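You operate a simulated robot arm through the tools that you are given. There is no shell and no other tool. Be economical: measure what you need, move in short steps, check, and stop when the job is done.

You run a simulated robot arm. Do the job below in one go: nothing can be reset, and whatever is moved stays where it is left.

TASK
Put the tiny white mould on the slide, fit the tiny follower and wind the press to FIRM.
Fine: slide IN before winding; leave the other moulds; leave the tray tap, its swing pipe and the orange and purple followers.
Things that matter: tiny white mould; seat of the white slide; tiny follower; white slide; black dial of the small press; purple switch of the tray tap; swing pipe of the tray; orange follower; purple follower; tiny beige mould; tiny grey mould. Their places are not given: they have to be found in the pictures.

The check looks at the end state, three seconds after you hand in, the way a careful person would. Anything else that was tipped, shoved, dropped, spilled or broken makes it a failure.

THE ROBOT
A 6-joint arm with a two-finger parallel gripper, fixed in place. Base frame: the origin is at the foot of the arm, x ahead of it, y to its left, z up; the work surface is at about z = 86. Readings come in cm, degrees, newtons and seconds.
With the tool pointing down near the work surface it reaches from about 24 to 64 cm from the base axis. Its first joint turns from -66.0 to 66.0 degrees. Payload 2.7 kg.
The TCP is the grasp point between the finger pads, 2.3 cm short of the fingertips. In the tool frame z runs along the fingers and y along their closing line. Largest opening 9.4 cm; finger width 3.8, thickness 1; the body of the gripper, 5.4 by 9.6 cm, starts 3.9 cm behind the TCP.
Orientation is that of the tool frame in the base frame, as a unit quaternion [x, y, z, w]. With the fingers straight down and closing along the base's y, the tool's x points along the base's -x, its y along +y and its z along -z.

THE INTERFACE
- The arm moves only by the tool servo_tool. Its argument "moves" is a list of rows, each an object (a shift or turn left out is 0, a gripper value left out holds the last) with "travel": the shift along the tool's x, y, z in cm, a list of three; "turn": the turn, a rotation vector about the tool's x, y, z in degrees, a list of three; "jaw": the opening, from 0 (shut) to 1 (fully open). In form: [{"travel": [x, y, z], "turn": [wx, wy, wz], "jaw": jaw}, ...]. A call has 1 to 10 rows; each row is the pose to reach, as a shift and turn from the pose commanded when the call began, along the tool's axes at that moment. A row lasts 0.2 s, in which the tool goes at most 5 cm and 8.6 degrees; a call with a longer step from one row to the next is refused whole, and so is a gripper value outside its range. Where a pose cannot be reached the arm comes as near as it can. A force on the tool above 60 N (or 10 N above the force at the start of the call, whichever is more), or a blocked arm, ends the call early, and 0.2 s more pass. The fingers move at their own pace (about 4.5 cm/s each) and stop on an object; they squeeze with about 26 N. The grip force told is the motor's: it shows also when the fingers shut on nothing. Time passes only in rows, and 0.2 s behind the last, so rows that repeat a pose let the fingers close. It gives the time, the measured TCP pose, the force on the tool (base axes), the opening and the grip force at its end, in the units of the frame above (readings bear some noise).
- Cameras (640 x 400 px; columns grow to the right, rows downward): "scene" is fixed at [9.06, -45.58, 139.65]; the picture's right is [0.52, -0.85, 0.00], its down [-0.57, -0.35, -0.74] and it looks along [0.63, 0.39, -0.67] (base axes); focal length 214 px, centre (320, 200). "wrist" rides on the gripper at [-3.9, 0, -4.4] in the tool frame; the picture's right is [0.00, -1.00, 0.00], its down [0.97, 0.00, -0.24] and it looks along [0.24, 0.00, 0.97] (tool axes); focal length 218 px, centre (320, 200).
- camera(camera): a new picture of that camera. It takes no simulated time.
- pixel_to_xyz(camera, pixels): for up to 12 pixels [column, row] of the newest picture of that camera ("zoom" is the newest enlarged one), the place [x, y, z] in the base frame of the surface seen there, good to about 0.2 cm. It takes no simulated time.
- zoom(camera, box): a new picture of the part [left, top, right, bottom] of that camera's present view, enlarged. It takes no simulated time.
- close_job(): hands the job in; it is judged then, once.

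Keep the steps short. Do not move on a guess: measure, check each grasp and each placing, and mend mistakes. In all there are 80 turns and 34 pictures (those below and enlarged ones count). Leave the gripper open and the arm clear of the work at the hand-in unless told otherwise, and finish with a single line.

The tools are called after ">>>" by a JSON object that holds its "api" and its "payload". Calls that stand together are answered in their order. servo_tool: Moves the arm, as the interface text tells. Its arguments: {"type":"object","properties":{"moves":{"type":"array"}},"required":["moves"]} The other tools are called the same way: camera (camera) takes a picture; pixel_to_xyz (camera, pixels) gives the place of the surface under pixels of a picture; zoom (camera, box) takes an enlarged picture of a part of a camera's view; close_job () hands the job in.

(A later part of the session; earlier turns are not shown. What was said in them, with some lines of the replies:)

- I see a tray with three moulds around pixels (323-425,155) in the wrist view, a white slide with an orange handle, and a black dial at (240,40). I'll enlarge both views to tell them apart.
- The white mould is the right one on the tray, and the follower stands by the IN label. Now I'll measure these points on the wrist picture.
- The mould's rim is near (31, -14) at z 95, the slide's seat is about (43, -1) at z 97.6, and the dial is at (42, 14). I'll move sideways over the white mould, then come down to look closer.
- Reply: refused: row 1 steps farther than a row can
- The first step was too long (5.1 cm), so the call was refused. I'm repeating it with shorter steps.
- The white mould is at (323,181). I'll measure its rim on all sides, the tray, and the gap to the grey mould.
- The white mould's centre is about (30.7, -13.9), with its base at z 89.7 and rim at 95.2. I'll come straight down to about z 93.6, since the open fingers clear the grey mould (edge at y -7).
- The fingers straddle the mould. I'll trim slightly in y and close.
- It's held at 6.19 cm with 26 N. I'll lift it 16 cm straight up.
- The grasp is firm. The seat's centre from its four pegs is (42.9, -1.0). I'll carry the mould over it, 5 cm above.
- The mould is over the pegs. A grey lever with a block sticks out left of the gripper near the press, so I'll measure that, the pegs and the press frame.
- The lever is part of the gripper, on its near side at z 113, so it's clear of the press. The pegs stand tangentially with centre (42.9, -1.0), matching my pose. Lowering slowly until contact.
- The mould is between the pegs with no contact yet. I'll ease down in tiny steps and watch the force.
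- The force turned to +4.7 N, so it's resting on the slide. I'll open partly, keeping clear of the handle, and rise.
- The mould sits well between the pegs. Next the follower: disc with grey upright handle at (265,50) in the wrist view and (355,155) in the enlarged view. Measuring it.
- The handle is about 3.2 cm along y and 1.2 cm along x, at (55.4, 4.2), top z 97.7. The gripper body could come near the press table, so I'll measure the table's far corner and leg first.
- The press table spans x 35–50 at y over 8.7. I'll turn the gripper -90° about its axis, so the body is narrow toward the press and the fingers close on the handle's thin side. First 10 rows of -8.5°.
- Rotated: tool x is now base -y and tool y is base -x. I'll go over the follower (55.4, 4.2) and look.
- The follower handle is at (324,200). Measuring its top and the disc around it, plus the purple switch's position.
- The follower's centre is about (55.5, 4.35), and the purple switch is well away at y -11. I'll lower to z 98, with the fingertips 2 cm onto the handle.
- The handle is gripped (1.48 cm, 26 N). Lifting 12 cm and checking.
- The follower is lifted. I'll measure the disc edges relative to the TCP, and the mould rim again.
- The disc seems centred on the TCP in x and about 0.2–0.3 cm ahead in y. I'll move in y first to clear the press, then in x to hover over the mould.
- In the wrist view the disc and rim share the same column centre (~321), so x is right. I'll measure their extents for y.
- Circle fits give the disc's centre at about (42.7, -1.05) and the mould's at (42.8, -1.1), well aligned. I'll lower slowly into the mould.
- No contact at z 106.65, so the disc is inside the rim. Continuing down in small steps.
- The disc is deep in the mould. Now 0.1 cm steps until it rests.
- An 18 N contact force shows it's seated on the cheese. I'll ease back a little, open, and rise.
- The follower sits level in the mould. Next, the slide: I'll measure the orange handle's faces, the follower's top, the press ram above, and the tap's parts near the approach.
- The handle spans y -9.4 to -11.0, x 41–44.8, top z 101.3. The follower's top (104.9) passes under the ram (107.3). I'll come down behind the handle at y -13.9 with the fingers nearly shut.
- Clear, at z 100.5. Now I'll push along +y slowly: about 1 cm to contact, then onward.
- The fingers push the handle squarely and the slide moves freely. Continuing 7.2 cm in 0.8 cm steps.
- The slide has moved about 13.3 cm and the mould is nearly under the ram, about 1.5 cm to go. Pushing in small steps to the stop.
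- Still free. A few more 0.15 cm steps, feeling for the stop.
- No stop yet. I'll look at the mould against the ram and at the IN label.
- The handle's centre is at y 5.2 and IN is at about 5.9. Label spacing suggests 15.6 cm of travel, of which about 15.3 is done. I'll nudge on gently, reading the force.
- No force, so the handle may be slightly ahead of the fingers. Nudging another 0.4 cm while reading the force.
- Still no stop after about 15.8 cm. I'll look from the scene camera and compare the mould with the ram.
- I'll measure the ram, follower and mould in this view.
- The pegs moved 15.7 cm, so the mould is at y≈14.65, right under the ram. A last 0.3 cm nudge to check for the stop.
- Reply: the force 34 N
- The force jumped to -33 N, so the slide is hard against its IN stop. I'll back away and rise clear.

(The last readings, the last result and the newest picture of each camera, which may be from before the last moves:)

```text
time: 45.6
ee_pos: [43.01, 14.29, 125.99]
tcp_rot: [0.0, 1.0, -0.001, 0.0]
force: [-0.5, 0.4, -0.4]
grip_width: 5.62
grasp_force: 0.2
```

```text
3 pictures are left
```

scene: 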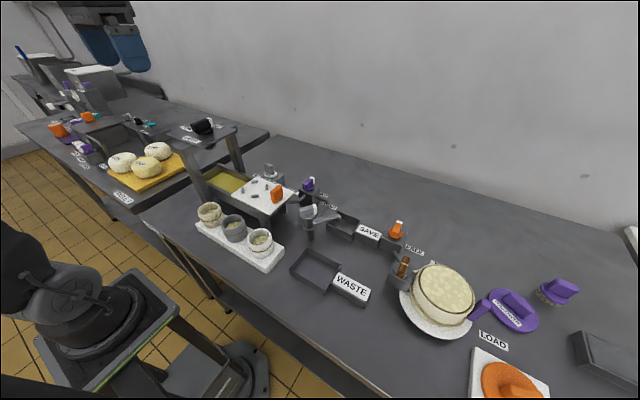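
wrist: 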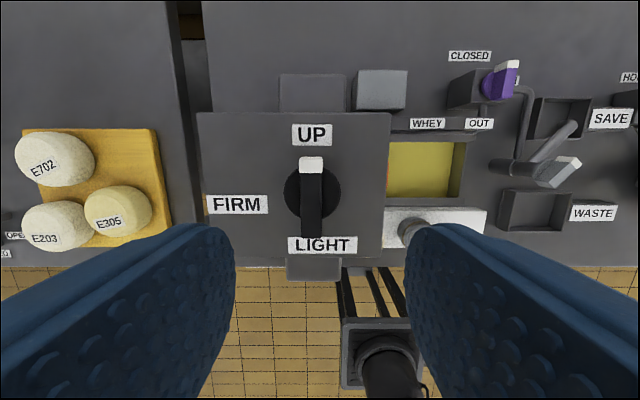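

The white pointer is at UP and FIRM is to its left, i.e. a 90° counter-clockwise turn seen from above. Measuring the dial's bar and disc.

>>> {"api": "pixel_to_xyz", "payload": {"camera": "wrist", "pixels": [[312, 165], [312, 200], [312, 232], [301, 220], [322, 220], [287, 190], [338, 190], [301, 180], [322, 180], [237, 204], [311, 134], [322, 245]]}}

>>> {"api": "zoom", "payload": {"camera": "wrist", "box": [260, 120, 380, 260]}}

```text
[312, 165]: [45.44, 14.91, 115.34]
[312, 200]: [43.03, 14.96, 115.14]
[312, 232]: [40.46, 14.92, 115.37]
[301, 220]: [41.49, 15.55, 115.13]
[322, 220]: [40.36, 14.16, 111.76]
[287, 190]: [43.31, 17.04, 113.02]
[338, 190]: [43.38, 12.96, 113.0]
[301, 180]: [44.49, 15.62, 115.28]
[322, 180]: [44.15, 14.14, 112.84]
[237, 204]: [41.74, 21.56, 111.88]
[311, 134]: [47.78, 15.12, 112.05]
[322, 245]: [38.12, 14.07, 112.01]
```

```text
2.86 times, centred on (320, 190) of wrist
```

zoom: 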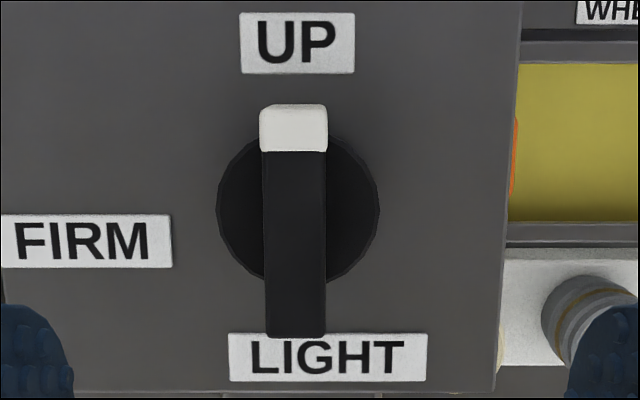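

The dial's centre is (43.1, 14.95); the bar lies along x, 1.4 cm wide, with its top at z 115.3 over the disc at 113. I'll lower over it to z 115.65.

>>> {"api": "servo_tool", "payload": {"moves": [{"travel": [-0.08, 0.62, 0]}, {"travel": [-0.08, 0.62, 4]}, {"travel": [-0.08, 0.62, 7]}, {"travel": [-0.08, 0.62, 9]}, {"travel": [-0.08, 0.62, 10]}, {"travel": [-0.08, 0.62, 10.35]}, {"travel": [-0.08, 0.62, 10.35]}]}}

>>> {"api": "servo_tool", "payload": {"moves": [{"jaw": 0.05}, {"jaw": 0.05}, {"jaw": 0.05}, {"jaw": 0.05}, {"jaw": 0.05}]}}

```text
time: 47.2
ee_pos: [43.16, 14.98, 115.72]
tcp_rot: [0.001, 1.0, 0.0, 0.0]
force: [0.6, 0.0, -0.3]
grip_width: 5.65
grasp_force: 0.1
```

```text
time: 48.4
ee_pos: [42.99, 15.03, 115.8]
tcp_rot: [-0.001, 1.0, 0.001, -0.001]
force: [1.3, 6.4, -0.9]
grip_width: 1.57
grasp_force: 45.1
```

Gripped at 1.57 cm. I'll turn a first 24° (-z in tool = counter-clockwise from above) and check for resistance.

>>> {"api": "servo_tool", "payload": {"moves": [{"turn": [0, 0, -6]}, {"turn": [0, 0, -12]}, {"turn": [0, 0, -18]}, {"turn": [0, 0, -24]}, {"turn": [0, 0, -24]}]}}

```text
time: 49.6
ee_pos: [43.07, 14.93, 115.72]
tcp_rot: [-0.205, 0.979, 0.001, 0.0]
force: [5.6, 12.2, -2.7]
grip_width: 3.23
grasp_force: 45.4
```

The jaws were forced open to 3.23 cm, so the dial didn't follow: there's a stop that way. I'll turn back, then try clockwise (UP → LIGHT → FIRM), gently.

>>> {"api": "servo_tool", "payload": {"moves": [{"turn": [0, 0, 6]}, {"turn": [0, 0, 12]}, {"turn": [0, 0, 18]}, {"turn": [0, 0, 24]}, {"turn": [0, 0, 24]}, {"turn": [0, 0, 24]}]}}

>>> {"api": "servo_tool", "payload": {"moves": [{"turn": [0, 0, 5]}, {"turn": [0, 0, 10]}, {"turn": [0, 0, 15]}, {"turn": [0, 0, 15]}]}}

```text
time: 51.0
ee_pos: [43.02, 14.98, 115.65]
tcp_rot: [-0.002, 1.0, 0.001, -0.001]
force: [-8.5, 8.2, -0.6]
grip_width: 1.58
grasp_force: 44.8
```

```text
time: 52.0
ee_pos: [42.97, 15.09, 115.71]
tcp_rot: [0.131, 0.991, 0.001, -0.001]
force: [-18.5, 4.6, -4.8]
grip_width: 1.6
grasp_force: 45.0
```

The width stays at 1.6 cm, so the dial follows clockwise. Continuing by 75° to reach 90° total.

>>> {"api": "servo_tool", "payload": {"moves": [{"turn": [0, 0, 7.5]}, {"turn": [0, 0, 15]}, {"turn": [0, 0, 22.5]}, {"turn": [0, 0, 30]}, {"turn": [0, 0, 37.5]}, {"turn": [0, 0, 45]}, {"turn": [0, 0, 52.5]}, {"turn": [0, 0, 60]}, {"turn": [0, 0, 67.5]}, {"turn": [0, 0, 75]}]}}

```text
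time: 54.2
ee_pos: [43.0, 15.0, 115.59]
tcp_rot: [0.708, 0.706, 0.0, 0.0]
force: [-17.0, -1.3, -10.7]
grip_width: 1.57
grasp_force: 44.7
```

90° done, pointer now to the right. The bar is symmetric, so I'll open, rise, turn the gripper back 180° and regrip, which leaves room for the remaining 180°.

>>> {"api": "servo_tool", "payload": {"moves": [{"jaw": 0.45}, {"jaw": 0.45}, {"jaw": 0.45}, {"travel": [0, 0, -2]}, {"travel": [0, 0, -5]}, {"travel": [0, 0, -5]}]}}

>>> {"api": "servo_tool", "payload": {"moves": [{"turn": [0, 0, -8.5]}, {"turn": [0, 0, -17]}, {"turn": [0, 0, -25.5]}, {"turn": [0, 0, -34]}, {"turn": [0, 0, -42.5]}, {"turn": [0, 0, -51]}, {"turn": [0, 0, -59.5]}, {"turn": [0, 0, -68]}, {"turn": [0, 0, -76.5]}, {"turn": [0, 0, -85]}]}}

>>> {"api": "servo_tool", "payload": {"moves": [{"turn": [0, 0, -8.5]}, {"turn": [0, 0, -17]}, {"turn": [0, 0, -25.5]}, {"turn": [0, 0, -34]}, {"turn": [0, 0, -42.5]}, {"turn": [0, 0, -51]}, {"turn": [0, 0, -59.5]}, {"turn": [0, 0, -68]}, {"turn": [0, 0, -76.5]}, {"turn": [0, 0, -85]}]}}

>>> {"api": "servo_tool", "payload": {"moves": [{"turn": [0, 0, -5]}, {"turn": [0, 0, -10]}, {"turn": [0, 0, -10]}]}}

>>> {"api": "camera", "payload": {"camera": "wrist"}}

```text
time: 55.6
ee_pos: [43.01, 14.95, 120.69]
tcp_rot: [0.707, 0.707, 0.0, 0.0]
force: [0.1, 0.2, 0.4]
grip_width: 4.22
grasp_force: 0.2
```

```text
time: 57.8
ee_pos: [43.01, 14.98, 120.67]
tcp_rot: [0.042, 0.999, 0.001, 0.0]
force: [0.6, -0.1, -0.1]
grip_width: 4.2
grasp_force: 0.0
```

```text
time: 60.0
ee_pos: [43.29, 14.94, 120.78]
tcp_rot: [-0.644, 0.765, 0.0, 0.001]
force: [1.0, 0.7, 0.7]
grip_width: 4.23
grasp_force: 0.0
```

```text
time: 60.8
ee_pos: [42.97, 14.99, 120.74]
tcp_rot: [0.707, -0.707, 0.0, 0.0]
force: [0.1, -0.4, -0.3]
grip_width: 4.24
grasp_force: 0.1
```

```text
1 pictures are left
```

wrist: 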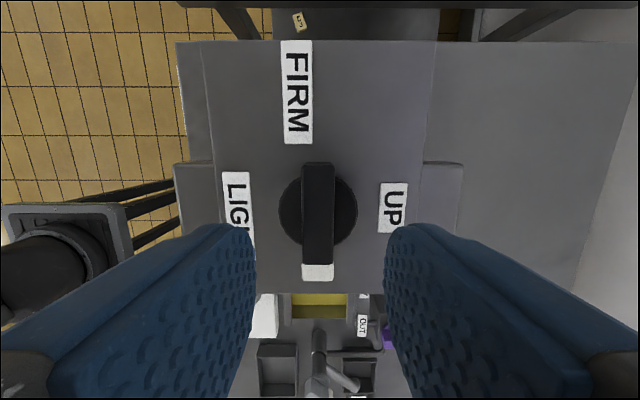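

The pointer is to the right (-y), and the bar is straight between the fingers. Checking the bar's position and height.

>>> {"api": "pixel_to_xyz", "payload": {"camera": "wrist", "pixels": [[318, 170], [318, 200], [318, 255], [318, 272], [303, 220], [332, 220], [282, 215], [355, 215], [304, 255], [331, 255]]}}

```text
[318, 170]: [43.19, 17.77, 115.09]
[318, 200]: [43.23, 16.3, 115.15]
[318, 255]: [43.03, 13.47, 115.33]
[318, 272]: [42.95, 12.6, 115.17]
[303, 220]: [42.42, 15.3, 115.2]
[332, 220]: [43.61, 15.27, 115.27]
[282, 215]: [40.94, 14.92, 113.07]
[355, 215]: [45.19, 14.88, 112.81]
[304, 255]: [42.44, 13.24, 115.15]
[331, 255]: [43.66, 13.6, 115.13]
```

Height is unchanged, centre (43.05, 15.0). Lowering 5 cm, regripping, then turning the first 81°.

>>> {"api": "servo_tool", "payload": {"moves": [{"travel": [0, 0, 2.5]}, {"travel": [0, 0, 4.3]}, {"travel": [0, 0, 5]}, {"travel": [0, 0, 5]}, {"travel": [0, 0, 5], "jaw": 0.05}, {"travel": [0, 0, 5]}, {"travel": [0, 0, 5]}, {"travel": [0, 0, 5]}, {"travel": [0, 0, 5]}]}}

>>> {"api": "servo_tool", "payload": {"moves": [{"turn": [0, 0, 7.5]}, {"turn": [0, 0, 15]}, {"turn": [0, 0, 22.5]}, {"turn": [0, 0, 30]}, {"turn": [0, 0, 37.5]}, {"turn": [0, 0, 45]}, {"turn": [0, 0, 52.5]}, {"turn": [0, 0, 60]}, {"turn": [0, 0, 67.5]}, {"turn": [0, 0, 75]}]}}

```text
time: 62.8
ee_pos: [42.94, 14.88, 115.72]
tcp_rot: [-0.707, 0.707, 0.001, 0.0]
force: [2.6, 0.2, -1.3]
grip_width: 1.61
grasp_force: 44.9
```

```text
time: 65.0
ee_pos: [42.99, 14.94, 115.57]
tcp_rot: [-0.13, 0.992, 0.0, -0.003]
force: [-33.5, -3.0, -3.4]
grip_width: 1.59
grasp_force: 45.5
```

The dial follows, but a side force of 33 N has built up. I'll shift 0.1 cm to relieve it while continuing 75°.

>>> {"api": "servo_tool", "payload": {"moves": [{"travel": [0.1, 0, 0]}, {"travel": [0.1, 0, 0], "turn": [0, 0, 7.5]}, {"travel": [0.1, 0, 0], "turn": [0, 0, 15]}, {"travel": [0.1, 0, 0], "turn": [0, 0, 22.5]}, {"travel": [0.1, 0, 0], "turn": [0, 0, 30]}, {"travel": [0.1, 0, 0], "turn": [0, 0, 37.5]}, {"travel": [0.1, 0, 0], "turn": [0, 0, 45]}, {"travel": [0.1, 0, 0], "turn": [0, 0, 52.5]}, {"travel": [0.1, 0, 0], "turn": [0, 0, 60]}]}}

```text
time: 67.0
ee_pos: [42.7, 15.08, 115.69]
tcp_rot: [0.383, 0.924, 0.001, -0.001]
force: [-14.9, 18.8, -7.3]
grip_width: 1.61
grasp_force: 45.3
```

It's following at 225° clockwise from UP. From the measured labels, LIGHT lies at about 170° and FIRM's centre at about 258° (12° short of pure left). I'll turn 33° more and check for a stop.

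>>> {"api": "servo_tool", "payload": {"moves": [{"travel": [0.08, 0, 0]}, {"travel": [0.08, 0, 0], "turn": [0, 0, 7]}, {"travel": [0.08, 0, 0], "turn": [0, 0, 14]}, {"travel": [0.08, 0, 0], "turn": [0, 0, 21]}, {"travel": [0.08, 0, 0], "turn": [0, 0, 27]}, {"travel": [0.08, 0, 0], "turn": [0, 0, 33]}, {"travel": [0.08, 0, 0], "turn": [0, 0, 33]}]}}

```text
time: 68.6
ee_pos: [42.94, 15.22, 115.64]
tcp_rot: [0.63, 0.776, 0.002, 0.0]
force: [-1.8, 20.5, -3.8]
grip_width: 1.59
grasp_force: 45.4
```

The tool is at 258° and the jaw width is unchanged, so the dial followed. I'll turn just 4° more to feel whether FIRM has an end stop.

>>> {"api": "servo_tool", "payload": {"moves": [{"turn": [0, 0, 2]}, {"turn": [0, 0, 4]}, {"turn": [0, 0, 4]}]}}

```text
time: 69.4
ee_pos: [42.86, 15.08, 115.73]
tcp_rot: [0.655, 0.755, 0.001, 0.0]
force: [5.7, 17.3, -1.8]
grip_width: 1.66
grasp_force: 45.4
```

The width grew slightly (1.66), which hints at a stop. Another 4° will confirm it.

>>> {"api": "servo_tool", "payload": {"moves": [{"turn": [0, 0, 2]}, {"turn": [0, 0, 4]}, {"turn": [0, 0, 4]}]}}

```text
time: 70.2
ee_pos: [42.96, 15.17, 115.7]
tcp_rot: [0.681, 0.732, 0.0, 0.0]
force: [6.2, 12.0, -3.7]
grip_width: 1.89
grasp_force: 45.1
```

The width is now 1.89 cm, so the dial is at its end stop at about 260°, on FIRM. I'll open, rise clear, and take the last picture to check.

>>> {"api": "servo_tool", "payload": {"moves": [{"jaw": 0.5}, {"jaw": 0.5}, {"jaw": 0.5}, {"travel": [0, 0, -3]}, {"travel": [0, 0, -7.5]}, {"travel": [0, 0, -12]}, {"travel": [0, 0, -14], "jaw": 1}, {"travel": [0, 0, -14]}]}}

>>> {"api": "camera", "payload": {"camera": "wrist"}}

```text
time: 72.0
ee_pos: [42.89, 14.97, 129.56]
tcp_rot: [0.682, 0.732, 0.0, 0.001]
force: [1.0, -0.4, 0.2]
grip_width: 9.39
grasp_force: 0.1
```

```text
0 pictures are left
```

wrist: 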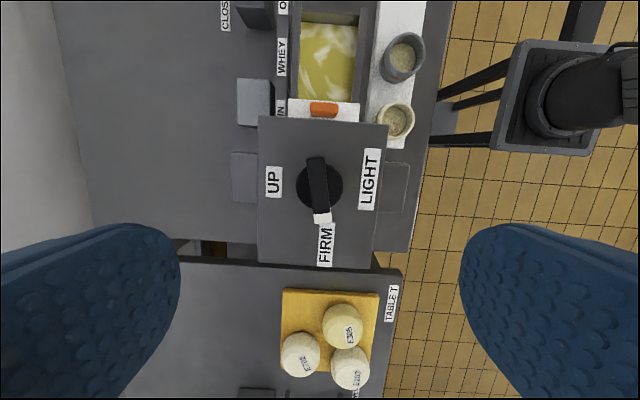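

The white pointer is on FIRM, whey shows in the tray, the slide is at IN, and the grey and beige moulds stand untouched. The gripper is open and clear, so I'm handing in.

>>> {"api": "close_job", "payload": {}}

```text
The job is handed in.
```

The tiny white mould is on the slide with the tiny follower fitted, the slide was pushed IN before winding, the press dial is at FIRM, and nothing else was moved.
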